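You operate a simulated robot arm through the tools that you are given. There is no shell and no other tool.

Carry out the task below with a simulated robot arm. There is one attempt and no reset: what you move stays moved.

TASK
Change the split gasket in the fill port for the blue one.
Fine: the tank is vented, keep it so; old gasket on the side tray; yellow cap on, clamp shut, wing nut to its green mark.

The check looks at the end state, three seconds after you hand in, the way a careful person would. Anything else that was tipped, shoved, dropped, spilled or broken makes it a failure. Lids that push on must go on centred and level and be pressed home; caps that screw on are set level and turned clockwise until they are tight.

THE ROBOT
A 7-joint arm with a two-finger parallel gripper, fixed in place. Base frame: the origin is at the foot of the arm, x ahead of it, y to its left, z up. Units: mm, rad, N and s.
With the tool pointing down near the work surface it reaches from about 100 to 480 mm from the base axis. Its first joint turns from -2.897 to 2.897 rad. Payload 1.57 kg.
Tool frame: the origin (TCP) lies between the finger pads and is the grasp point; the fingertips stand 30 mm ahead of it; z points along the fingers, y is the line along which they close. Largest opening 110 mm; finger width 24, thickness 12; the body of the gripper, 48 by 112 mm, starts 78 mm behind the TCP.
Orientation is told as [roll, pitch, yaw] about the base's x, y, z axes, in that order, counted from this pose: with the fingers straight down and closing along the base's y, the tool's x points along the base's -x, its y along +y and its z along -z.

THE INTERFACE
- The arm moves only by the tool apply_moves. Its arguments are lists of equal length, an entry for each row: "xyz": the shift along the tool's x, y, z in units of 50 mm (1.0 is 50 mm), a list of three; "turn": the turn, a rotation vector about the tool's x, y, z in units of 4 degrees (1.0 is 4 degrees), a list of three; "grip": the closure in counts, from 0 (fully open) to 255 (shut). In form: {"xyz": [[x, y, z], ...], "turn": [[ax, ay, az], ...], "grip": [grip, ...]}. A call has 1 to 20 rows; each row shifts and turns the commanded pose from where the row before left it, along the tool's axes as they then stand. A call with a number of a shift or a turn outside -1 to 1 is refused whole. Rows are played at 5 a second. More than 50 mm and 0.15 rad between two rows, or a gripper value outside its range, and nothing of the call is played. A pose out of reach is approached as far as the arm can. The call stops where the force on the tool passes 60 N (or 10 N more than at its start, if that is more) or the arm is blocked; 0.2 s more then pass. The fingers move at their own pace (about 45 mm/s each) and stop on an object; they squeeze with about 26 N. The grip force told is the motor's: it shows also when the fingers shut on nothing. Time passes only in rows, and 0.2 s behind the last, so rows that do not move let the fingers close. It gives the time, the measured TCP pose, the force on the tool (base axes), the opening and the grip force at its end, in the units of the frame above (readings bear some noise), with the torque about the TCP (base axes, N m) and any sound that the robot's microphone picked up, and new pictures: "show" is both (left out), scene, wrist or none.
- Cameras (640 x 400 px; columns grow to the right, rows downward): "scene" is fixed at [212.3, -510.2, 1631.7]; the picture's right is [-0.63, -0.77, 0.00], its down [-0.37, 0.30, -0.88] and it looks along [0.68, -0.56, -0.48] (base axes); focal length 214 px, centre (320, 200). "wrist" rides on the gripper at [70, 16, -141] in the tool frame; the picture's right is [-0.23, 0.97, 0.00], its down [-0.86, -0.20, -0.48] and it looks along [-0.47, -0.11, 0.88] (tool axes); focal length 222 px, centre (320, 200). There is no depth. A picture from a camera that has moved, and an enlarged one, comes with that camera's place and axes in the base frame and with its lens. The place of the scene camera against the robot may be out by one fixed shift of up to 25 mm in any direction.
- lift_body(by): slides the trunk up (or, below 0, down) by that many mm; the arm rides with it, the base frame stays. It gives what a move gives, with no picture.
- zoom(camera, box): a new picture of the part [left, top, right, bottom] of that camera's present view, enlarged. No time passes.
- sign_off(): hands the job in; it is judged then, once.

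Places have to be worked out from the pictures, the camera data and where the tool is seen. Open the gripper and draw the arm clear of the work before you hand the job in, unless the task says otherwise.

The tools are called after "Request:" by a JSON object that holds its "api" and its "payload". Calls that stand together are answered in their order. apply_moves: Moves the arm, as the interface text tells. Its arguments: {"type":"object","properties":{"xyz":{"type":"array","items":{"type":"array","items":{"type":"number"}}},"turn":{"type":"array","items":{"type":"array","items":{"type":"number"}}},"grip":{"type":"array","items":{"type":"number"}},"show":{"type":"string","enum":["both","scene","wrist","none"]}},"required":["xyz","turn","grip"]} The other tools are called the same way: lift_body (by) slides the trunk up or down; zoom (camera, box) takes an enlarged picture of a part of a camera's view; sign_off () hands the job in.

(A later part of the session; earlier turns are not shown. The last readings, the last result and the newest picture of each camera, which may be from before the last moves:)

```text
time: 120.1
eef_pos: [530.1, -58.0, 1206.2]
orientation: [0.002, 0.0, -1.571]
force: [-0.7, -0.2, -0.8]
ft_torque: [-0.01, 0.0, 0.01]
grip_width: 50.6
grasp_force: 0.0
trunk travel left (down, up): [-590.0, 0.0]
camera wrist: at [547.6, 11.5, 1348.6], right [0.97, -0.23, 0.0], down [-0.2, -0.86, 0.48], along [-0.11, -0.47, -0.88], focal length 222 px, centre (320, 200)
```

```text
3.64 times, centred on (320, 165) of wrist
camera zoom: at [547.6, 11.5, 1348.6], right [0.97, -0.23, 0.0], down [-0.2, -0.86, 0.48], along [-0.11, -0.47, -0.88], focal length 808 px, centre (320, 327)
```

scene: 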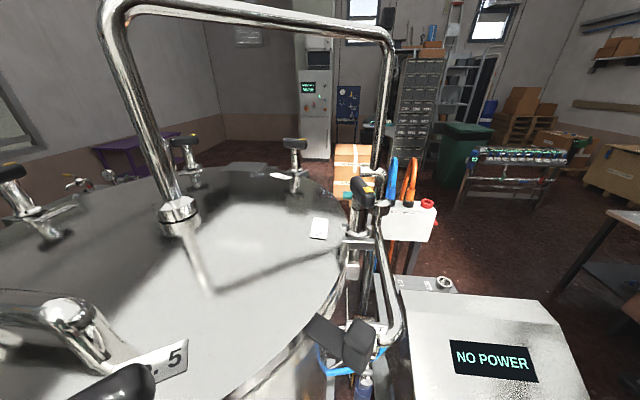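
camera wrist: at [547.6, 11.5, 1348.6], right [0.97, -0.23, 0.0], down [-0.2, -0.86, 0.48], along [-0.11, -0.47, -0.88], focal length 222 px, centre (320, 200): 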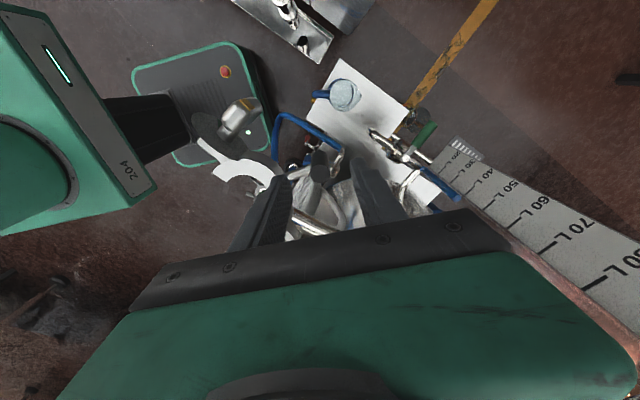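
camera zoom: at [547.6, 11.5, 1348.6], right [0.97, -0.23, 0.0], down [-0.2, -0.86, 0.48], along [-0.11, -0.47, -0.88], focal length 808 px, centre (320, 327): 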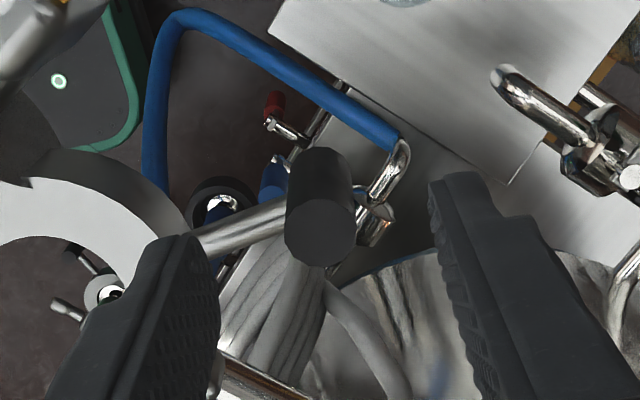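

Request:
{"api": "apply_moves", "payload": {"xyz": [[-0.028, -0.02, 0], [0, 0, 0.4], [0, 0, 0], [0, 0, 0], [0, 0, 0], [0, 0, 0], [0, 0, 0]], "turn": [[0, 0, 0], [0, 0, 0], [0, 0, 0], [0, 0, 0], [0, 0, 0], [0, 0, 0], [0, 0, 0]], "grip": [138, 138, 138, 255, 255, 255, 255], "show": "wrist"}}

Request:
{"api": "zoom", "payload": {"camera": "wrist", "box": [240, 110, 400, 220]}}

```text
time: 121.7
eef_pos: [529.2, -60.4, 1184.3]
orientation: [-0.001, 0.0, -1.569]
force: [3.9, 3.2, -3.6]
ft_torque: [-0.14, -0.12, 0.05]
grip_width: 17.8
grasp_force: 32.4
trunk travel left (down, up): [-590.0, 0.0]
camera wrist: at [546.8, 11.2, 1327.0], right [0.97, -0.23, 0.0], down [-0.2, -0.86, 0.48], along [-0.11, -0.47, -0.88], focal length 222 px, centre (320, 200)
```

wrist: 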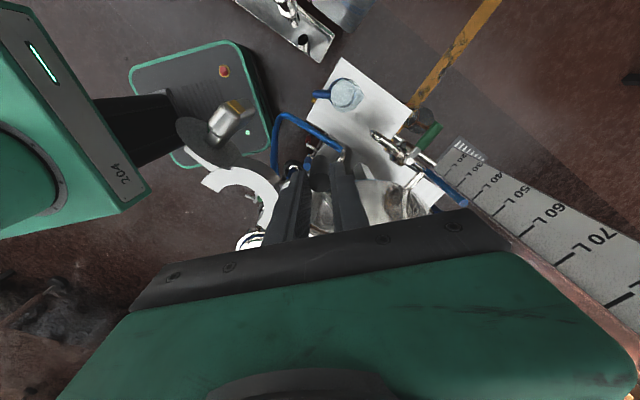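

```text
3.64 times, centred on (320, 165) of wrist
camera zoom: at [546.8, 11.2, 1327.0], right [0.97, -0.23, 0.0], down [-0.2, -0.86, 0.48], along [-0.11, -0.47, -0.88], focal length 808 px, centre (320, 327)
```

zoom: 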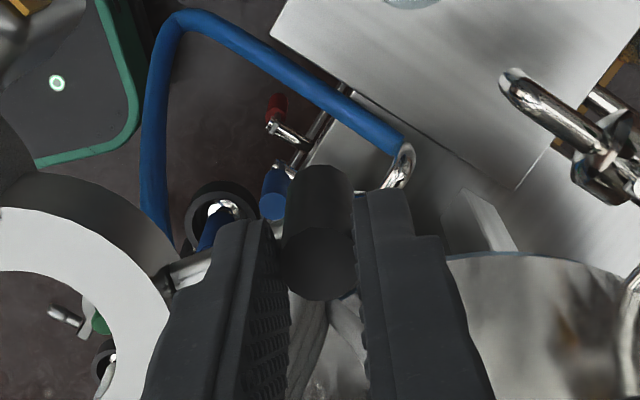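

The handle is held (17.8 mm). I'll swing it in small arc steps around the hinge and check the forces after the first two.

Request:
{"api": "apply_moves", "payload": {"xyz": [[0.066, -0.066, 0], [0.066, -0.066, 0], [0, 0, 0]], "turn": [[0, 0, 0], [0, 0, 0], [0, 0, 0]], "grip": [255, 255, 255], "show": "wrist"}}

```text
time: 122.5
eef_pos: [524.3, -51.8, 1185.2]
orientation: [-0.002, 0.0, -1.569]
force: [8.0, 2.6, -5.7]
ft_torque: [-0.03, -0.23, 0.23]
grip_width: 17.6
grasp_force: 31.9
trunk travel left (down, up): [-590.0, 0.0]
camera wrist: at [541.3, 17.3, 1327.1], right [0.97, -0.23, 0.0], down [-0.2, -0.86, 0.48], along [-0.11, -0.47, -0.88], focal length 222 px, centre (320, 200)
```

wrist: 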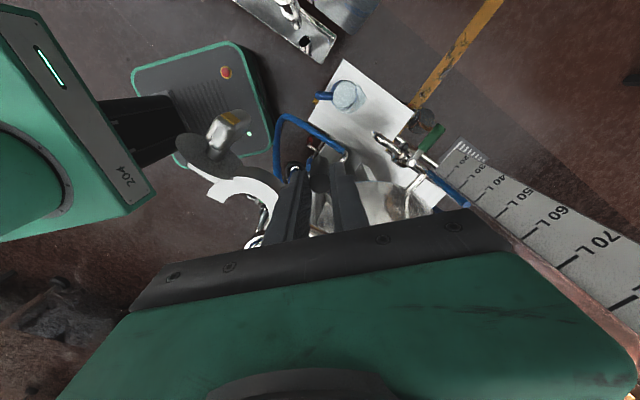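

It's swinging freely (8 N). I'll continue along the arc.

Request:
{"api": "apply_moves", "payload": {"xyz": [[0.056, -0.074, 0], [0, 0, 0], [0.112, -0.148, 0], [0.045, -0.081, 0], [0, 0, 0]], "turn": [[0, 0, 0], [0, 0, 0], [0, 0, 0], [0, 0, 0], [0, 0, 0]], "grip": [255, 255, 255, 255, 255], "show": "wrist"}}

```text
time: 123.7
eef_pos: [507.7, -43.1, 1186.8]
orientation: [-0.001, 0.0, -1.572]
force: [4.1, 1.9, -9.9]
ft_torque: [-0.06, -0.12, 0.2]
grip_width: 17.5
grasp_force: 32.5
trunk travel left (down, up): [-590.0, 0.0]
camera wrist: at [526.0, 27.1, 1327.6], right [0.97, -0.23, 0.0], down [-0.2, -0.86, 0.48], along [-0.11, -0.47, -0.88], focal length 222 px, centre (320, 200)
```

wrist: 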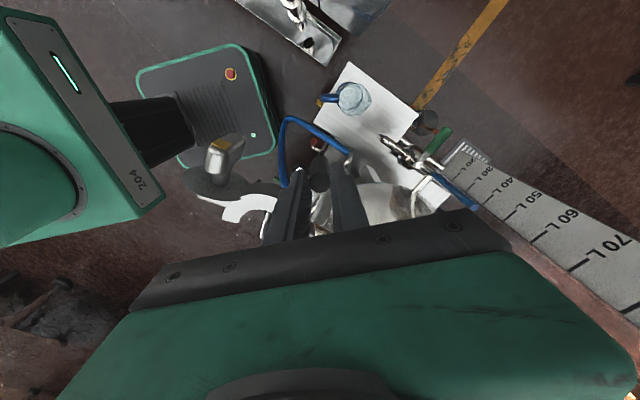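

Request:
{"api": "apply_moves", "payload": {"xyz": [[0.066, -0.174, 0], [0.042, -0.18, 0], [0.016, -0.184, 0], [0, 0, 0]], "turn": [[0, 0, 0], [0, 0, 0], [0, 0, 0], [0, 0, 0]], "grip": [255, 255, 255, 255], "show": "wrist"}}

Request:
{"api": "zoom", "payload": {"camera": "wrist", "box": [160, 110, 400, 250]}}

```text
time: 124.7
eef_pos: [481.2, -36.9, 1185.2]
orientation: [-0.001, 0.0, -1.571]
force: [2.6, 1.6, 2.4]
ft_torque: [-0.08, -0.03, 0.15]
grip_width: 17.6
grasp_force: 32.4
trunk travel left (down, up): [-590.0, 0.0]
camera wrist: at [498.0, 33.1, 1328.3], right [0.97, -0.23, 0.0], down [-0.2, -0.86, 0.48], along [-0.11, -0.47, -0.88], focal length 222 px, centre (320, 200)
```

wrist: 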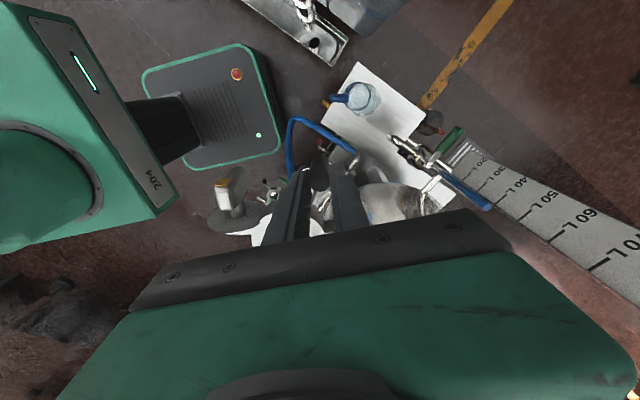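

```text
2.67 times, centred on (280, 180) of wrist
camera zoom: at [498.0, 33.1, 1328.3], right [0.97, -0.23, 0.0], down [-0.2, -0.86, 0.48], along [-0.11, -0.47, -0.88], focal length 592 px, centre (427, 253)
```

zoom: 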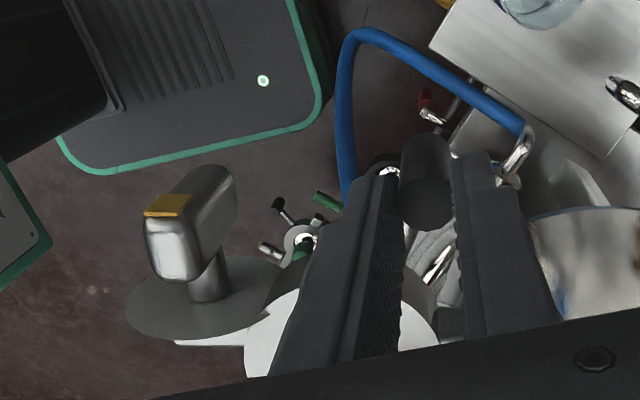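

Request:
{"api": "apply_moves", "payload": {"xyz": [[-0.01, -0.186, 0], [-0.036, -0.182, 0], [-0.06, -0.176, 0], [0, 0, 0]], "turn": [[0, 0, 0], [0, 0, 0], [0, 0, 0], [0, 0, 0]], "grip": [255, 255, 255, 255], "show": "wrist"}}

Request:
{"api": "zoom", "payload": {"camera": "wrist", "box": [160, 110, 400, 250]}}

```text
time: 125.7
eef_pos: [453.9, -42.8, 1186.1]
orientation: [-0.003, -0.001, -1.573]
force: [0.3, 1.8, -1.3]
ft_torque: [-0.18, -0.03, 0.06]
grip_width: 17.9
grasp_force: 32.6
trunk travel left (down, up): [-590.0, 0.0]
camera wrist: at [471.0, 27.2, 1328.3], right [0.97, -0.23, 0.0], down [-0.2, -0.86, 0.48], along [-0.11, -0.47, -0.88], focal length 222 px, centre (320, 200)
```

wrist: 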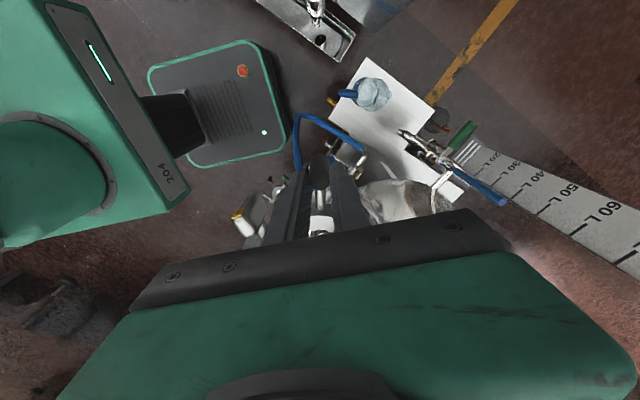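

```text
2.67 times, centred on (280, 180) of wrist
camera zoom: at [471.0, 27.2, 1328.3], right [0.97, -0.23, 0.0], down [-0.2, -0.86, 0.48], along [-0.11, -0.47, -0.88], focal length 592 px, centre (427, 253)
```

zoom: 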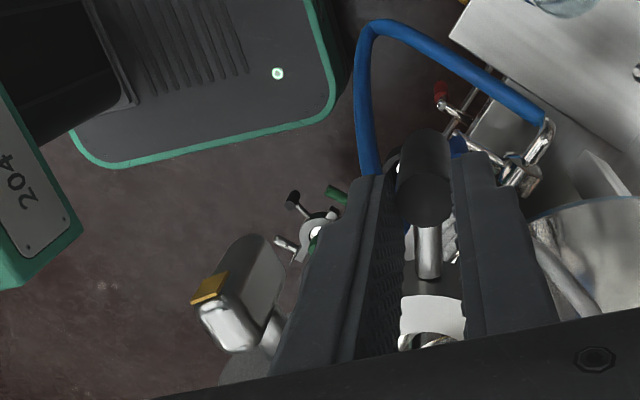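

Request:
{"api": "apply_moves", "payload": {"xyz": [[-0.084, -0.166, 0], [-0.106, -0.15, 0], [0, 0, 0]], "turn": [[0, 0, 0], [0, 0, 0], [0, 0, 0]], "grip": [255, 255, 255], "show": "none"}}

Request:
{"api": "apply_moves", "payload": {"xyz": [[-0.063, -0.068, 0], [0, 0, 0]], "turn": [[0, 0, 0], [0, 0, 0]], "grip": [255, 255], "show": "none"}}

```text
time: 126.5
eef_pos: [437.4, -52.7, 1185.4]
orientation: [0.001, 0.0, -1.567]
force: [3.4, 1.5, -1.5]
ft_torque: [-0.04, -0.13, 0.16]
grip_width: 17.3
grasp_force: 32.4
trunk travel left (down, up): [-590.0, 0.0]
```

```text
time: 127.1
eef_pos: [434.5, -54.3, 1184.8]
orientation: [-0.001, 0.001, -1.568]
force: [2.1, 2.4, -6.2]
ft_torque: [-0.04, -0.03, 0.14]
grip_width: 17.4
grasp_force: 31.9
trunk travel left (down, up): [-590.0, 0.0]
```

Request:
{"api": "apply_moves", "payload": {"xyz": [[-0.063, -0.068, 0], [0, 0, 0]], "turn": [[0, 0, 0], [0, 0, 0]], "grip": [255, 255], "show": "none"}}

Request:
{"api": "apply_moves", "payload": {"xyz": [[-0.035, -0.034, 0], [0, 0, 0]], "turn": [[0, 0, 0], [0, 0, 0]], "grip": [255, 255], "show": "wrist"}}

Request:
{"api": "zoom", "payload": {"camera": "wrist", "box": [200, 110, 400, 240]}}

```text
time: 127.7
eef_pos: [430.9, -57.7, 1185.4]
orientation: [-0.001, 0.001, -1.57]
force: [1.5, 0.0, -7.1]
ft_torque: [0.05, -0.08, 0.1]
grip_width: 17.4
grasp_force: 32.4
trunk travel left (down, up): [-590.0, 0.0]
```

```text
time: 128.3
eef_pos: [430.1, -60.0, 1186.4]
orientation: [-0.002, 0.001, -1.571]
force: [3.4, 0.8, -4.8]
ft_torque: [-0.07, -0.05, 0.18]
grip_width: 17.4
grasp_force: 32.5
trunk travel left (down, up): [-590.0, 0.0]
camera wrist: at [446.9, 10.4, 1328.7], right [0.97, -0.23, 0.0], down [-0.2, -0.86, 0.48], along [-0.11, -0.47, -0.88], focal length 222 px, centre (320, 200)
```

wrist: 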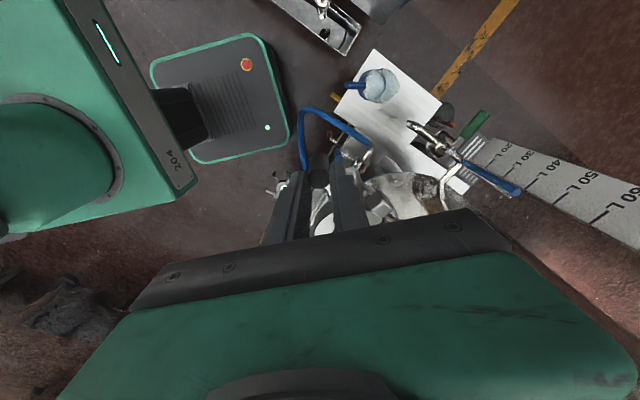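

```text
3.08 times, centred on (300, 175) of wrist
camera zoom: at [446.9, 10.4, 1328.7], right [0.97, -0.23, 0.0], down [-0.2, -0.86, 0.48], along [-0.11, -0.47, -0.88], focal length 684 px, centre (382, 277)
```

zoom: 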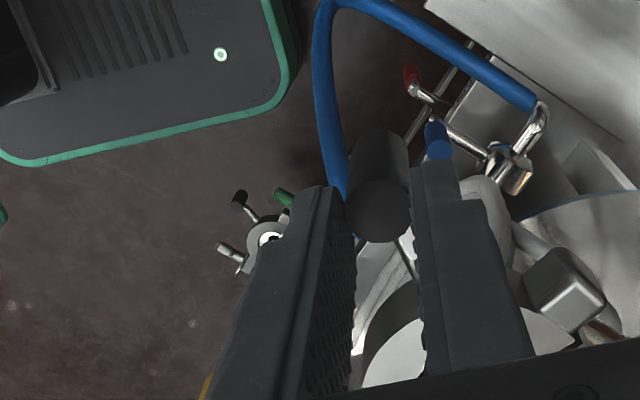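

No hard stop yet. I'll continue in 2 mm steps until the halves meet.

Request:
{"api": "apply_moves", "payload": {"xyz": [[-0.03, -0.026, 0], [0, 0, 0]], "turn": [[0, 0, 0], [0, 0, 0]], "grip": [255, 255], "show": "none"}}

Request:
{"api": "apply_moves", "payload": {"xyz": [[-0.03, -0.026, 0], [0, 0, 0]], "turn": [[0, 0, 0], [0, 0, 0]], "grip": [255, 255], "show": "none"}}

Request:
{"api": "apply_moves", "payload": {"xyz": [[-0.03, -0.026, 0], [0, 0, 0]], "turn": [[0, 0, 0], [0, 0, 0]], "grip": [255, 255], "show": "none"}}

```text
time: 128.9
eef_pos: [428.3, -61.1, 1186.2]
orientation: [0.001, 0.0, -1.57]
force: [4.2, 2.2, -0.7]
ft_torque: [0.09, -0.09, 0.19]
grip_width: 17.7
grasp_force: 32.2
trunk travel left (down, up): [-590.0, 0.0]
```

```text
time: 129.5
eef_pos: [426.4, -62.4, 1185.6]
orientation: [-0.002, 0.0, -1.57]
force: [3.1, 2.2, -1.3]
ft_torque: [0.05, -0.04, 0.21]
grip_width: 17.7
grasp_force: 32.3
trunk travel left (down, up): [-590.0, 0.0]
```

```text
time: 130.1
eef_pos: [424.1, -64.1, 1186.8]
orientation: [0.0, 0.0, -1.569]
force: [3.1, 0.7, -0.3]
ft_torque: [0.0, -0.12, 0.19]
grip_width: 17.5
grasp_force: 32.7
trunk travel left (down, up): [-590.0, 0.0]
```

Request:
{"api": "apply_moves", "payload": {"xyz": [[-0.032, -0.024, 0], [0, 0, 0]], "turn": [[0, 0, 0], [0, 0, 0]], "grip": [255, 255], "show": "none"}}

Request:
{"api": "apply_moves", "payload": {"xyz": [[-0.032, -0.024, 0], [0, 0, 0]], "turn": [[0, 0, 0], [0, 0, 0]], "grip": [255, 255], "show": "none"}}

Request:
{"api": "apply_moves", "payload": {"xyz": [[-0.032, -0.023, 0], [0, 0, 0]], "turn": [[0, 0, 0], [0, 0, 0]], "grip": [255, 255], "show": "wrist"}}

Request:
{"api": "zoom", "payload": {"camera": "wrist", "box": [240, 150, 420, 250]}}

```text
time: 130.7
eef_pos: [423.5, -63.5, 1186.4]
orientation: [-0.002, -0.001, -1.573]
force: [3.9, 0.7, 0.4]
ft_torque: [0.11, -0.07, 0.19]
grip_width: 17.6
grasp_force: 32.5
trunk travel left (down, up): [-590.0, 0.0]
```

```text
time: 131.3
eef_pos: [422.5, -68.1, 1186.4]
orientation: [-0.001, 0.001, -1.571]
force: [3.0, 1.3, -1.3]
ft_torque: [0.0, -0.09, 0.17]
grip_width: 17.7
grasp_force: 32.3
trunk travel left (down, up): [-590.0, 0.0]
```

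```text
time: 131.9
eef_pos: [420.6, -68.2, 1186.7]
orientation: [-0.002, 0.0, -1.57]
force: [1.4, 0.4, -0.3]
ft_torque: [0.05, -0.09, 0.16]
grip_width: 17.5
grasp_force: 32.0
trunk travel left (down, up): [-590.0, 0.0]
camera wrist: at [439.1, 0.8, 1328.7], right [0.97, -0.23, 0.0], down [-0.2, -0.86, 0.48], along [-0.11, -0.47, -0.88], focal length 222 px, centre (320, 200)
```

wrist: 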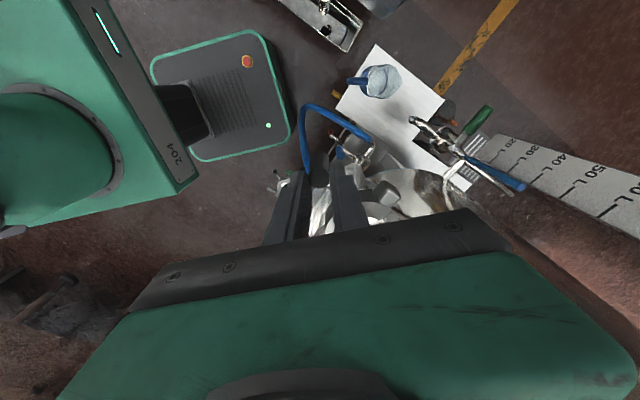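

```text
3.56 times, centred on (330, 200) of wrist
camera zoom: at [439.1, 0.8, 1328.7], right [0.97, -0.23, 0.0], down [-0.2, -0.86, 0.48], along [-0.11, -0.47, -0.88], focal length 790 px, centre (284, 200)
```

zoom: 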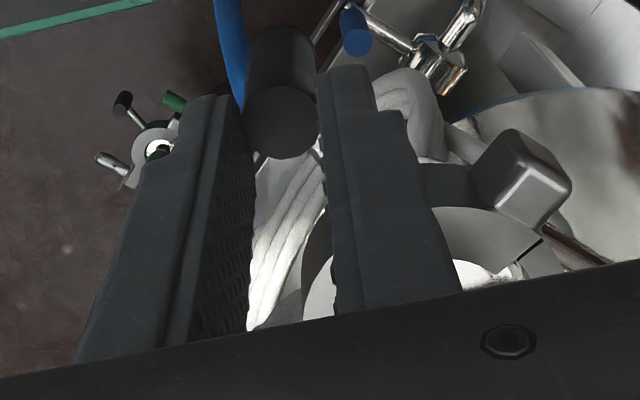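

Request:
{"api": "apply_moves", "payload": {"xyz": [[-0.034, -0.021, 0], [0, 0, 0]], "turn": [[0, 0, 0], [0, 0, 0]], "grip": [255, 255], "show": "none"}}

Request:
{"api": "apply_moves", "payload": {"xyz": [[-0.034, -0.021, 0], [0, 0, 0]], "turn": [[0, 0, 0], [0, 0, 0]], "grip": [255, 255], "show": "none"}}

Request:
{"api": "apply_moves", "payload": {"xyz": [[-0.034, -0.021, 0], [0, 0, 0]], "turn": [[0, 0, 0], [0, 0, 0]], "grip": [255, 255], "show": "none"}}

```text
time: 132.5
eef_pos: [422.4, -70.9, 1185.9]
orientation: [0.0, 0.0, -1.57]
force: [5.2, 3.0, 3.1]
ft_torque: [0.12, -0.14, 0.04]
grip_width: 17.6
grasp_force: 32.6
trunk travel left (down, up): [-590.0, 0.0]
```

```text
time: 133.1
eef_pos: [421.1, -70.2, 1185.4]
orientation: [-0.001, 0.0, -1.569]
force: [13.4, 12.1, 4.0]
ft_torque: [0.59, -0.36, 0.09]
grip_width: 17.7
grasp_force: 32.1
trunk travel left (down, up): [-590.0, 0.0]
```

```text
time: 133.7
eef_pos: [421.1, -69.2, 1186.8]
orientation: [0.0, -0.002, -1.569]
force: [22.1, 25.7, 10.1]
ft_torque: [0.9, -0.57, 0.02]
grip_width: 17.7
grasp_force: 32.6
trunk travel left (down, up): [-590.0, 0.0]
```

Resistance jumped to 34 N, so the half clamp has met its stop. I'll ease off, release the handle, rise, and look at the closed clamp.

Request:
{"api": "apply_moves", "payload": {"xyz": [[0.034, 0.021, 0], [0.015, 0.01, 0], [0, 0, 0], [0, 0, 0], [0, 0, 0], [0, 0, -0.6], [0, 0, -0.8], [0, 0, 0]], "turn": [[0, 0, 0], [0, 0, 0], [0, 0, 0], [0, 0, 0], [0, 0, 0], [0, 0, 0], [0, 0, 0], [0, 0, 0]], "grip": [255, 255, 160, 160, 160, 160, 160, 160], "show": "wrist"}}

Request:
{"api": "zoom", "payload": {"camera": "wrist", "box": [240, 110, 420, 240]}}

```text
time: 135.5
eef_pos: [419.4, -71.2, 1255.0]
orientation: [-0.002, 0.0, -1.568]
force: [0.2, -0.2, -0.4]
ft_torque: [0.0, -0.07, 0.01]
grip_width: 41.2
grasp_force: 0.1
trunk travel left (down, up): [-590.0, 0.0]
camera wrist: at [436.7, -1.7, 1397.6], right [0.97, -0.23, 0.0], down [-0.2, -0.86, 0.48], along [-0.11, -0.47, -0.88], focal length 222 px, centre (320, 200)
```

wrist: 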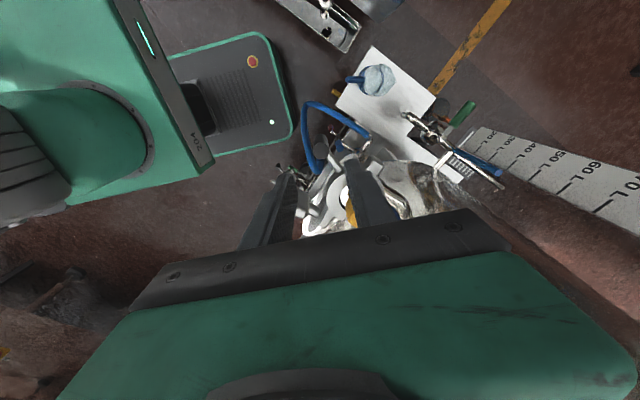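

```text
3.08 times, centred on (330, 175) of wrist
camera zoom: at [436.7, -1.7, 1397.6], right [0.97, -0.23, 0.0], down [-0.2, -0.86, 0.48], along [-0.11, -0.47, -0.88], focal length 684 px, centre (289, 277)
```

zoom: 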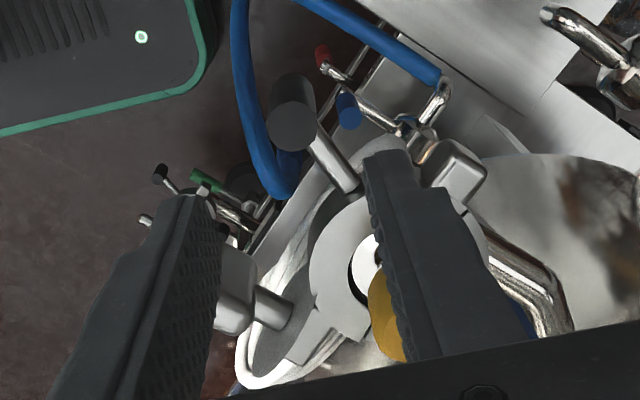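

The moving half appears to be around the cap. I'll rise, yaw back to -45° and position to look at the closed clamp and the wing nut.

Request:
{"api": "apply_moves", "payload": {"xyz": [[0, 0, -0.8], [0, 0, 0], [0, 0, 0], [0, 0, 0], [0, 0, 0], [0, 0, 0], [0, 0, 0], [0, 0, 0], [0, 0, 0], [0, 0, 0], [0, 0, 0], [0, 0, 0], [0, 0, 0], [0.2, -0.9, 0], [0.2, -0.9, 0], [0, 0, 0]], "turn": [[0, 0, 0], [0, 0, -0.9375], [0, 0, -0.9375], [0, 0, -0.9375], [0, 0, -0.9375], [0, 0, -0.9375], [0, 0, -0.9375], [0, 0, -0.9375], [0, 0, -0.9375], [0, 0, -0.9375], [0, 0, -0.9375], [0, 0, -0.9375], [0, 0, -0.9375], [0, 0, 0], [0, 0, 0], [0, 0, 0]], "grip": [0, 0, 0, 0, 0, 0, 0, 0, 0, 0, 0, 0, 0, 0, 0, 0], "show": "wrist"}}

Request:
{"api": "zoom", "payload": {"camera": "wrist", "box": [240, 80, 420, 210]}}

```text
time: 138.9
eef_pos: [345.1, -124.2, 1292.6]
orientation: [0.001, 0.001, -0.783]
force: [0.2, 0.1, -0.2]
ft_torque: [-0.01, 0.04, 0.0]
grip_width: 110.2
grasp_force: 0.1
out of reach, approached as far as the arm can: row 1
trunk travel left (down, up): [-590.0, 0.0]
camera wrist: at [308.3, -63.1, 1434.7], right [0.85, 0.53, 0.0], down [0.47, -0.75, 0.48], along [0.25, -0.4, -0.88], focal length 222 px, centre (320, 200)
```

wrist: 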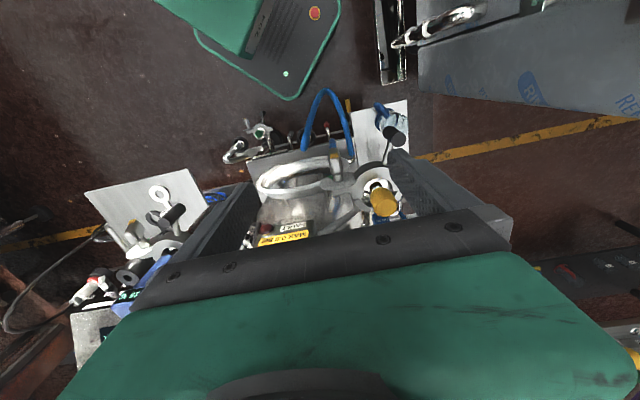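

```text
3.08 times, centred on (330, 145) of wrist
camera zoom: at [308.3, -63.1, 1434.7], right [0.85, 0.53, 0.0], down [0.47, -0.75, 0.48], along [0.25, -0.4, -0.88], focal length 684 px, centre (289, 369)
```

zoom: 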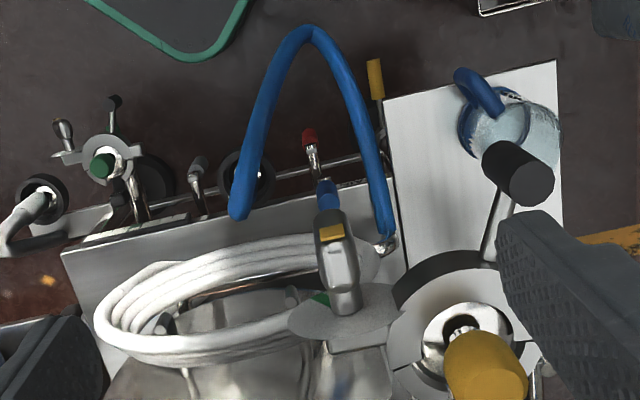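

The clamp looks closed around the cap, and the wing nut with its yellow pointer and green mark is now visible. I'll zoom in.

Request:
{"api": "zoom", "payload": {"camera": "wrist", "box": [312, 136, 376, 176]}}

Request:
{"api": "zoom", "payload": {"camera": "wrist", "box": [336, 150, 416, 220]}}

Request:
{"api": "zoom", "payload": {"camera": "wrist", "box": [110, 180, 200, 240]}}

```text
10.00 times, centred on (344, 156) of wrist
camera zoom: at [308.3, -63.1, 1434.7], right [0.85, 0.53, 0.0], down [0.47, -0.75, 0.48], along [0.25, -0.4, -0.88], focal length 2221 px, centre (80, 640)
```

zoom: 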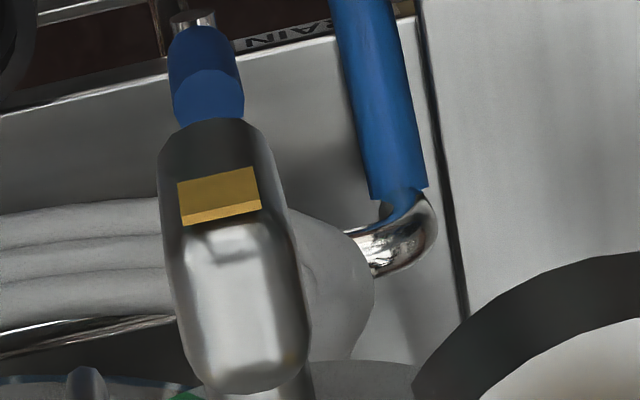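

```text
5.71 times, centred on (376, 185) of wrist
camera zoom: at [308.3, -63.1, 1434.7], right [0.85, 0.53, 0.0], down [0.47, -0.75, 0.48], along [0.25, -0.4, -0.88], focal length 1269 px, centre (0, 286)
```

zoom: 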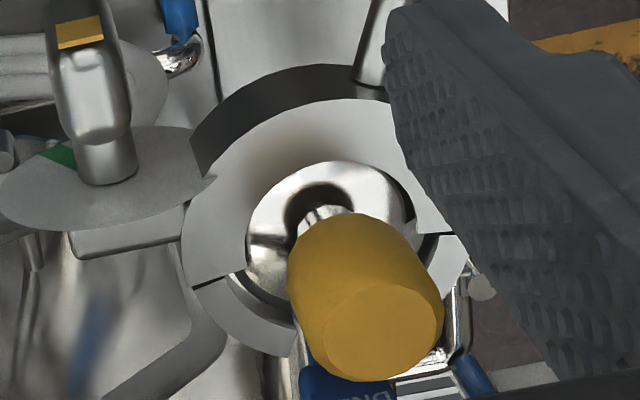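

```text
6.67 times, centred on (155, 210) of wrist
camera zoom: at [308.3, -63.1, 1434.7], right [0.85, 0.53, 0.0], down [0.47, -0.75, 0.48], along [0.25, -0.4, -0.88], focal length 1481 px, centre (1420, 133)
```

zoom: 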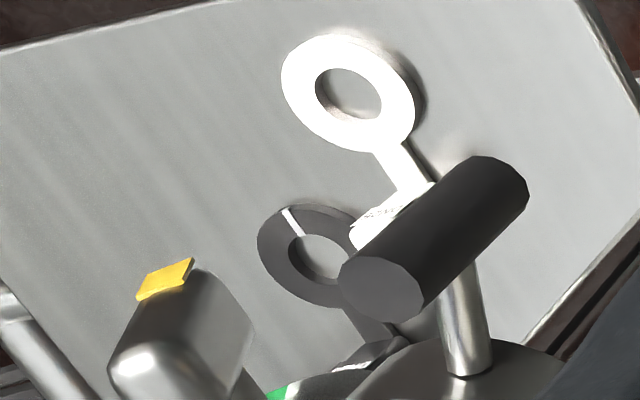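

The clamp's split lines are nearly closed all round the cap. The wing nut's axis is horizontal, pointing back toward the robot (about 133° azimuth). The yellow pointer is at 12 o'clock and the green mark near 5 o'clock, so it needs about 150° clockwise. I must grip the bar with the tool horizontal, so I'll first back away to open space, then tilt the tool while lowering the trunk.

Request:
{"api": "apply_moves", "payload": {"xyz": [[0.774, 0.104, -0.24], [0.774, 0.104, -0.24], [0.774, 0.104, -0.24], [0.774, 0.104, -0.24], [0, 0, 0]], "turn": [[0, 0, 0], [0, 0, 0], [0, 0, 0], [0, 0, 0], [0, 0, 0]], "grip": [160, 160, 160, 160, 160], "show": "wrist"}}

Request:
{"api": "zoom", "payload": {"camera": "wrist", "box": [300, 150, 428, 230]}}

```text
time: 140.1
eef_pos: [249.2, 2.9, 1338.9]
orientation: [0.001, 0.003, -0.784]
force: [0.3, -0.7, -0.1]
ft_torque: [0.01, -0.01, -0.02]
grip_width: 41.3
grasp_force: 0.1
trunk travel left (down, up): [-590.0, 0.0]
camera wrist: at [212.5, 63.0, 1481.5], right [0.85, 0.53, 0.0], down [0.46, -0.75, 0.48], along [0.25, -0.41, -0.88], focal length 222 px, centre (320, 200)
```

wrist: 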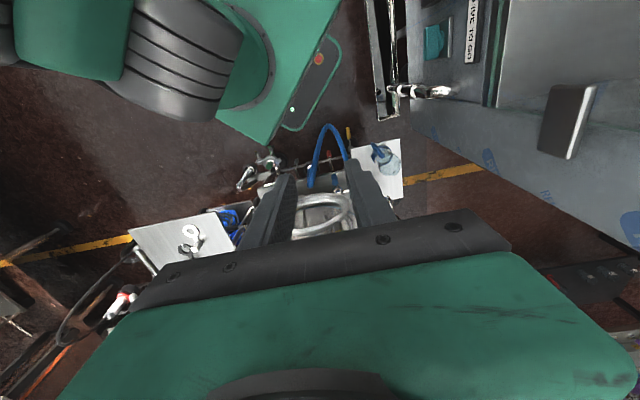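

```text
5.00 times, centred on (364, 190) of wrist
camera zoom: at [212.5, 63.0, 1481.5], right [0.85, 0.53, 0.0], down [0.46, -0.75, 0.48], along [0.25, -0.41, -0.88], focal length 1111 px, centre (100, 250)
```

zoom: 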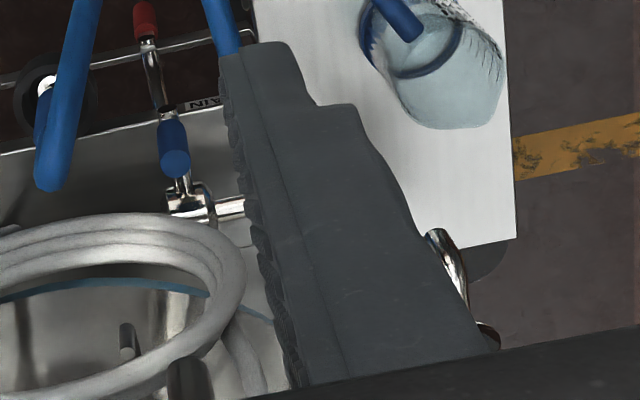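

I'll try the tilt here in small steps: 12° first, watching for reach or contact.

Request:
{"api": "apply_moves", "payload": {"xyz": [[0, 0, 0], [0, 0, 0], [0, 0, 0], [0, 0, 0]], "turn": [[0, -1, 0], [0, -1, 0], [0, -1, 0], [0, 0, 0]], "grip": [160, 160, 160, 160], "show": "none"}}

```text
time: 141.1
eef_pos: [248.8, 0.9, 1340.5]
orientation: [-0.001, -0.21, -0.785]
force: [-0.2, -0.4, -0.4]
ft_torque: [0.0, 0.01, 0.02]
grip_width: 41.2
grasp_force: 0.1
trunk travel left (down, up): [-590.0, 0.0]
```

Request:
{"api": "apply_moves", "payload": {"xyz": [[0, 0, 0], [0, 0, 0], [0, 0, 0], [0, 0, 0]], "turn": [[0, -1, 0], [0, -1, 0], [0, -1, 0], [0, 0, 0]], "grip": [160, 160, 160, 160], "show": "none"}}

```text
time: 142.3
eef_pos: [267.6, -14.6, 1312.8]
orientation: [-0.083, -0.328, -0.824]
force: [-0.4, 0.7, -0.2]
ft_torque: [0.0, 0.02, -0.02]
grip_width: 40.7
grasp_force: 0.0
trunk travel left (down, up): [-590.0, 0.0]
stopped in row 4: the arm was blocked; the commanded pose is now the measured one
```

It's blocked by the folded arm's inner limit, as expected. I'll lower the trunk 120 mm, then raise the arm, which lengthens the arm and frees the tilt.

Request:
{"api": "lift_body", "payload": {"by": -120}}

```text
time: 143.8
eef_pos: [270.8, -14.5, 1189.6]
orientation: [-0.11, -0.298, -0.816]
force: [-0.7, 0.6, 0.3]
ft_torque: [-0.02, -0.01, -0.01]
grip_width: 40.9
grasp_force: 0.1
trunk travel left (down, up): [-470.0, 120.0]
```

Request:
{"api": "apply_moves", "payload": {"xyz": [[-0.264, -0.094, -0.855], [-0.264, -0.094, -0.855], [0, 0, 0], [0, 0, 0], [0, 0, 0]], "turn": [[0, 0, 0], [0, 0, 0], [-0.79, 0, 0], [-0.79, 0, 0], [0, 0, 0]], "grip": [160, 160, 160, 160, 160], "show": "none"}}

```text
time: 145.0
eef_pos: [271.6, -12.1, 1276.3]
orientation: [-0.005, -0.294, -0.809]
force: [0.8, -1.1, 0.2]
ft_torque: [-0.02, 0.06, -0.05]
grip_width: 41.1
grasp_force: 0.1
trunk travel left (down, up): [-470.0, 120.0]
```

Request:
{"api": "apply_moves", "payload": {"xyz": [[0, 0, 0], [0, 0, 0], [0, 0, 0], [0, 0, 0]], "turn": [[0, -1, 0], [0, -1, 0], [0, -1, 0], [0, 0, 0]], "grip": [160, 160, 160, 160], "show": "none"}}

```text
time: 146.0
eef_pos: [268.5, -15.7, 1277.8]
orientation: [-0.002, -0.517, -0.825]
force: [0.5, -0.9, 0.4]
ft_torque: [0.01, -0.03, 0.0]
grip_width: 41.0
grasp_force: 0.1
trunk travel left (down, up): [-470.0, 120.0]
```

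Request:
{"api": "lift_body", "payload": {"by": -100}}

Request:
{"api": "apply_moves", "payload": {"xyz": [[-0.4, 0, -0.7], [-0.4, 0, -0.7], [0, 0, 0], [0, 0, 0], [0, 0, 0], [0, 0, 0]], "turn": [[0, 0, 0], [0, 0, 0], [0, -1, 0], [0, -1, 0], [0, -1, 0], [0, 0, 0]], "grip": [160, 160, 160, 160, 160, 160], "show": "wrist"}}

```text
time: 147.3
eef_pos: [275.9, -14.1, 1169.0]
orientation: [-0.028, -0.492, -0.804]
force: [-0.7, 0.0, 0.0]
ft_torque: [-0.05, -0.02, -0.02]
grip_width: 41.3
grasp_force: 0.1
trunk travel left (down, up): [-370.0, 220.0]
```

```text
time: 148.9
eef_pos: [269.1, -24.0, 1222.5]
orientation: [-0.04, -0.582, -0.789]
force: [0.9, 0.2, 0.6]
ft_torque: [0.01, 0.0, -0.03]
grip_width: 41.1
grasp_force: 0.0
out of reach, approached as far as the arm can: row 2, 3, 4, 5
trunk travel left (down, up): [-370.0, 220.0]
stopped in row 6: the arm was blocked; the commanded pose is now the measured one
camera wrist: at [190.3, 87.3, 1302.2], right [0.84, 0.54, 0.09], down [0.19, -0.45, 0.88], along [0.51, -0.72, -0.47], focal length 222 px, centre (320, 200)
```

wrist: 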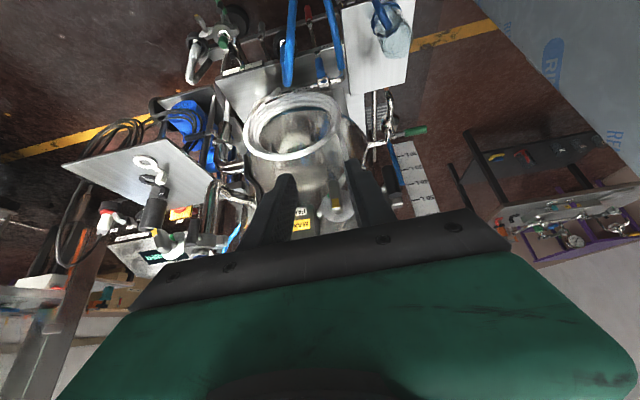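

The tilt is blocked again here, but this lower viewpoint looks almost along the nut's axis. I'll zoom in to measure the wing bar, pointer and green mark.

Request:
{"api": "zoom", "payload": {"camera": "wrist", "box": [300, 160, 396, 230]}}

Request:
{"api": "zoom", "payload": {"camera": "wrist", "box": [90, 140, 218, 270]}}

```text
5.71 times, centred on (348, 195) of wrist
camera zoom: at [190.3, 87.3, 1302.2], right [0.84, 0.54, 0.09], down [0.19, -0.45, 0.88], along [0.51, -0.72, -0.47], focal length 1269 px, centre (160, 229)
```

zoom: 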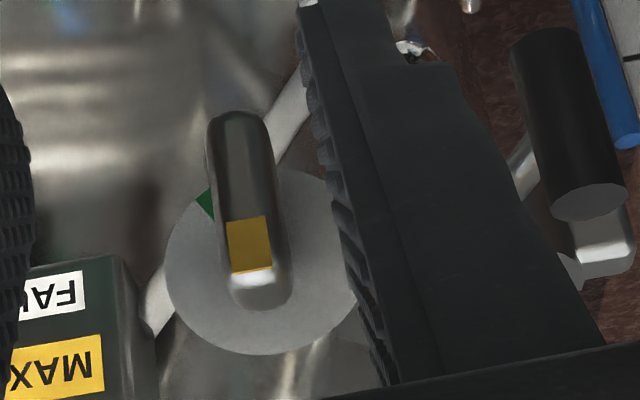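

```text
3.08 times, centred on (154, 205) of wrist
camera zoom: at [190.3, 87.3, 1302.2], right [0.84, 0.54, 0.09], down [0.19, -0.45, 0.88], along [0.51, -0.72, -0.47], focal length 684 px, centre (831, 185)
```

zoom: 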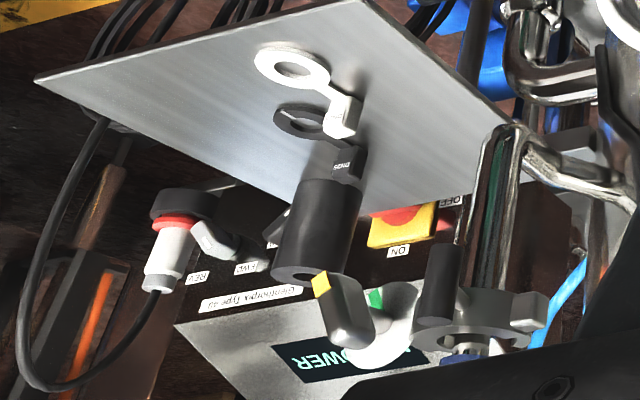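

This view is nearly along the nut's axis: the bar is about 45 mm long, yellow end up, and the green mark is about 148° clockwise. The thermometer's tightened nut has its yellow end at its green mark the same way. I'll try to extend outward a little and continue tilting toward horizontal.

Request:
{"api": "apply_moves", "payload": {"xyz": [[-0.578, 0.214, 0.021], [-0.578, 0.214, 0.021], [0, 0, 0], [0, 0, 0]], "turn": [[0, 0, 0], [0, 0, 0], [-0.57, 0, 0], [0, 0, 0]], "grip": [160, 160, 160, 160], "show": "none"}}

```text
time: 149.9
eef_pos: [317.6, -46.2, 1253.0]
orientation: [0.007, -0.585, -0.792]
force: [0.0, 0.4, 0.1]
ft_torque: [-0.01, 0.01, 0.05]
grip_width: 40.8
grasp_force: 0.1
trunk travel left (down, up): [-370.0, 220.0]
```

Reached cleanly. I'll tilt another 12° here and see.

Request:
{"api": "apply_moves", "payload": {"xyz": [[0, 0, 0], [0, 0, 0], [0, 0, 0], [0, 0, 0]], "turn": [[0, -1, 0], [0, -1, 0], [0, -1, 0], [0, 0, 0]], "grip": [160, 160, 160, 160], "show": "none"}}

```text
time: 150.9
eef_pos: [317.7, -43.7, 1253.4]
orientation: [0.006, -0.695, -0.794]
force: [0.6, -0.1, 0.6]
ft_torque: [-0.01, -0.03, -0.01]
grip_width: 41.1
grasp_force: 0.1
out of reach, approached as far as the arm can: row 2
trunk travel left (down, up): [-370.0, 220.0]
```

Request:
{"api": "lift_body", "payload": {"by": -80}}

Request:
{"api": "apply_moves", "payload": {"xyz": [[-0.45, 0, -0.54], [-0.45, 0, -0.54], [0, 0, 0], [0, 0, 0], [0, 0, 0]], "turn": [[0, 0, 0], [0, 0, 0], [0, -1, 0], [0, -1, 0], [0, 0, 0]], "grip": [160, 160, 160, 160, 160], "show": "none"}}

```text
time: 152.1
eef_pos: [318.4, -44.8, 1173.1]
orientation: [0.004, -0.693, -0.792]
force: [0.0, 0.8, 0.1]
ft_torque: [-0.01, -0.03, 0.02]
grip_width: 40.8
grasp_force: 0.0
trunk travel left (down, up): [-290.0, 300.0]
```

```text
time: 153.3
eef_pos: [318.7, -55.1, 1225.6]
orientation: [0.04, -0.74, -0.847]
force: [-0.4, -0.6, -0.1]
ft_torque: [0.03, 0.01, 0.03]
grip_width: 41.0
grasp_force: 0.1
out of reach, approached as far as the arm can: row 2, 3, 4
trunk travel left (down, up): [-290.0, 300.0]
```

The tilt keeps running into a limit near 42°. I'll test whether rolling the hand about its own axis changes that: roll 24° one way, then try the tilt again.

Request:
{"api": "apply_moves", "payload": {"xyz": [[0.3, 0, 0.3], [0, 0, 0], [0, 0, 0], [0, 0, 0], [0, 0, 0], [0, 0, 0], [0, 0, 0], [0, 0, 0], [0, 0, 0], [0, 0, 0]], "turn": [[0, 0, 0], [0, 0, -1], [0, 0, -1], [0, 0, -1], [0, 0, -1], [0, 0, -1], [0, 0, -1], [0.42, -0.9, 0], [0.42, -0.9, 0], [0, 0, 0]], "grip": [160, 160, 160, 160, 160, 160, 160, 160, 160, 160], "show": "none"}}

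```text
time: 155.5
eef_pos: [318.9, -53.7, 1207.2]
orientation: [-0.324, -0.678, -0.299]
force: [0.6, -0.2, 0.4]
ft_torque: [0.04, -0.03, 0.02]
grip_width: 40.9
grasp_force: 0.0
out of reach, approached as far as the arm can: row 8, 9
trunk travel left (down, up): [-290.0, 300.0]
```

Rolling doesn't help either, so I'll turn the nut differently. With the tool pointing down and fingers closed as a stick, I can push the bar's upper end sideways, then press the pointer end down. First I'll undo the tilt by raising the trunk to the top, which carries the arm unchanged.

Request:
{"api": "lift_body", "payload": {"by": 300}}

Request:
{"api": "apply_moves", "payload": {"xyz": [[0, 0, 0], [0, 0, 0], [0, 0, 0], [0, 0, 0], [0, 0, 0], [0, 0, 0], [0.27, 0, 0.3], [0.27, 0, 0.3], [0, 0, 0]], "turn": [[0, 0, 1], [0, 0, 1], [0, 0, 1], [0, 0, 1], [0, 0, 1], [0, 0, 1], [0, 0, 0], [0, 0, 0], [0, 0, 0]], "grip": [160, 160, 160, 160, 160, 160, 160, 160, 160], "show": "none"}}

```text
time: 158.5
eef_pos: [318.6, -54.4, 1507.0]
orientation: [-0.322, -0.679, -0.299]
force: [0.1, -0.1, 1.2]
ft_torque: [-0.01, -0.01, 0.01]
grip_width: 40.8
grasp_force: 0.0
trunk travel left (down, up): [-590.0, 0.0]
```

```text
time: 160.5
eef_pos: [325.4, -53.2, 1461.0]
orientation: [0.023, -0.723, -0.831]
force: [-0.3, 1.1, -0.4]
ft_torque: [0.03, -0.04, 0.01]
grip_width: 41.0
grasp_force: 0.0
trunk travel left (down, up): [-590.0, 0.0]
```

At the top trunk position I can test tilts safely in the open air at the same arm geometry. I'll move out over the nut's position, still high, and see how far the tool can tilt there.

Request:
{"api": "apply_moves", "payload": {"xyz": [[-0.67, -0.193, 0.59], [-0.67, -0.193, 0.59], [0, 0, 0], [0, 0, 0], [0, 0, 0], [0, 0, 0], [0, 0, 0]], "turn": [[0, 0, 0], [0, 0, 0], [0, -1, 0], [0, -1, 0], [0, -1, 0], [0, -1, 0], [0, 0, 0]], "grip": [160, 160, 160, 160, 160, 160, 160], "show": "none"}}

```text
time: 160.9
eef_pos: [357.9, -20.0, 1471.9]
orientation: [0.053, -0.756, -0.588]
force: [-0.4, 0.2, 0.4]
ft_torque: [0.0, -0.01, 0.0]
grip_width: 40.9
grasp_force: 0.0
trunk travel left (down, up): [-590.0, 0.0]
stopped in row 2: the arm was blocked; the commanded pose is now the measured one
```

That direction is blocked too, so I'll give up on the horizontal approach and level the tool again step by step.

Request:
{"api": "apply_moves", "payload": {"xyz": [[0.2, 0, 0.25], [0.2, 0, 0.25], [0.2, 0, 0.3], [0.1, 0, 0.3], [0.1, 0, 0.3], [0, 0, 0]], "turn": [[0, 1, 0], [0, 1, 0], [0, 1, 0], [0, 1, 0], [0, 1, 0], [0, 0, 0]], "grip": [160, 160, 160, 160, 160, 160], "show": "none"}}

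```text
time: 162.3
eef_pos: [371.5, -17.3, 1389.2]
orientation: [0.033, -0.388, -0.55]
force: [-0.3, 0.4, 0.2]
ft_torque: [-0.02, -0.02, 0.01]
grip_width: 40.8
grasp_force: 0.0
trunk travel left (down, up): [-590.0, 0.0]
```

Request:
{"api": "apply_moves", "payload": {"xyz": [[0, 0, 0.1], [0, 0, 0.1], [0, 0, 0.1], [0, 0, 0.1], [0, 0, 0.1], [0, 0, 0.1], [0, 0, 0], [0, 0, 0], [0, 0, 0], [0, 0, 0], [0, 0, 0]], "turn": [[0, 0.93, 0], [0, 0.93, 0], [0, 0.93, 0], [0, 0.93, 0], [0, 0.92, 0], [0, 0.92, 0], [0.47, 0, 0], [0, 0, 1], [0, 0, 1], [0, 0, 1], [0, 0, 1]], "grip": [160, 160, 160, 160, 160, 160, 160, 160, 160, 160, 160], "show": "wrist"}}

```text
time: 164.7
eef_pos: [374.1, -27.0, 1363.5]
orientation: [0.006, -0.014, -0.833]
force: [0.2, -0.2, -0.4]
ft_torque: [0.02, 0.01, 0.01]
grip_width: 40.8
grasp_force: 0.1
trunk travel left (down, up): [-590.0, 0.0]
camera wrist: at [338.9, 38.2, 1505.5], right [0.87, 0.49, 0.01], down [0.42, -0.76, 0.49], along [0.24, -0.42, -0.87], focal length 222 px, centre (320, 200)
```

wrist: 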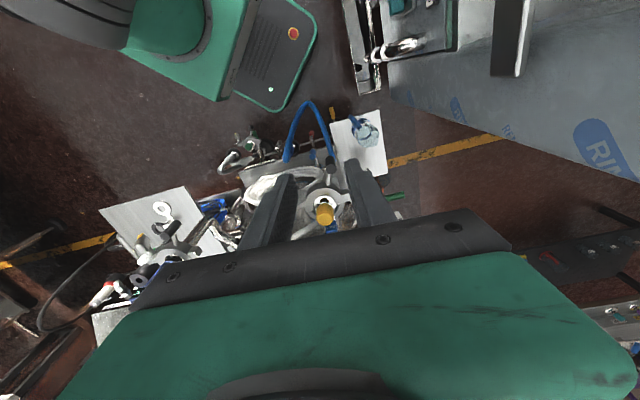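

Level again. I'll close the fingers into a stick and move above the left side of the wing bar's top for a close look.

Request:
{"api": "apply_moves", "payload": {"xyz": [[0, 0, 0], [-0.5, -0.315, 0.69], [-0.5, -0.315, 0.69], [-0.5, -0.315, 0.69], [0, 0, 0]], "turn": [[0.09, 0.2, 0], [0, 0, 0], [0, 0, 0], [0, 0, 0], [0, 0, 0]], "grip": [255, 255, 255, 255, 255], "show": "wrist"}}

Request:
{"api": "zoom", "payload": {"camera": "wrist", "box": [260, 90, 388, 200]}}

```text
time: 165.9
eef_pos: [391.7, -113.4, 1259.8]
orientation: [0.001, 0.002, -0.831]
force: [-0.5, -0.6, -0.3]
ft_torque: [0.04, -0.02, 0.01]
grip_width: 0.0
grasp_force: 21.4
trunk travel left (down, up): [-590.0, 0.0]
camera wrist: at [356.7, -50.4, 1402.8], right [0.87, 0.49, 0.0], down [0.43, -0.77, 0.48], along [0.23, -0.42, -0.88], focal length 222 px, centre (320, 200)
```

wrist: 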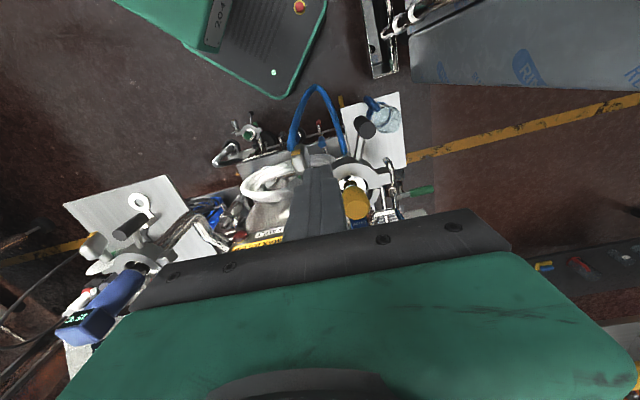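

```text
3.64 times, centred on (324, 145) of wrist
camera zoom: at [356.7, -50.4, 1402.8], right [0.87, 0.49, 0.0], down [0.43, -0.77, 0.48], along [0.23, -0.42, -0.88], focal length 808 px, centre (306, 400)
```

zoom: 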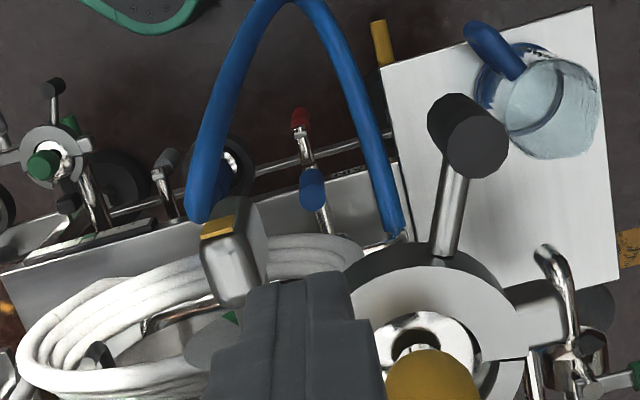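

The stick will come down just beside the bar. I'll shift 6 mm away from the ring and 4 mm clear of the bar, then lower the tips to about z 1163, above the ring's top.

Request:
{"api": "apply_moves", "payload": {"xyz": [[0.12, 0.08, 0], [0, 0, 0.6], [0, 0, 0.5], [0, 0, 0.23], [0, 0, 0]], "turn": [[0, 0, 0], [0, 0, 0], [0, 0, 0], [0, 0, 0], [0, 0, 0]], "grip": [255, 255, 255, 255, 255], "show": "wrist"}}

Request:
{"api": "zoom", "payload": {"camera": "wrist", "box": [260, 110, 388, 210]}}

```text
time: 167.1
eef_pos: [389.2, -103.8, 1194.8]
orientation: [0.001, 0.002, -0.831]
force: [-0.2, -0.1, 0.1]
ft_torque: [-0.02, 0.03, -0.01]
grip_width: 0.2
grasp_force: 22.0
trunk travel left (down, up): [-590.0, 0.0]
camera wrist: at [354.9, -42.3, 1337.0], right [0.87, 0.49, 0.0], down [0.43, -0.77, 0.48], along [0.23, -0.42, -0.88], focal length 222 px, centre (320, 200)
```

wrist: 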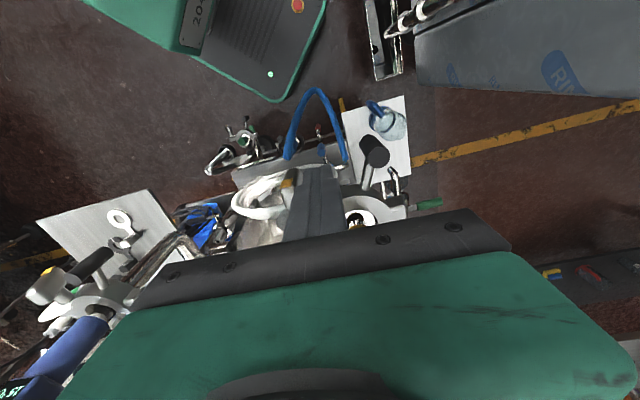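

```text
4.00 times, centred on (324, 160) of wrist
camera zoom: at [354.9, -42.3, 1337.0], right [0.87, 0.49, 0.0], down [0.43, -0.77, 0.48], along [0.23, -0.42, -0.88], focal length 888 px, centre (304, 360)
```

zoom: 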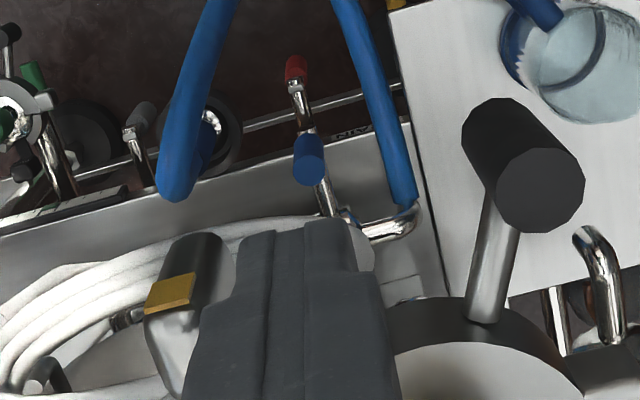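

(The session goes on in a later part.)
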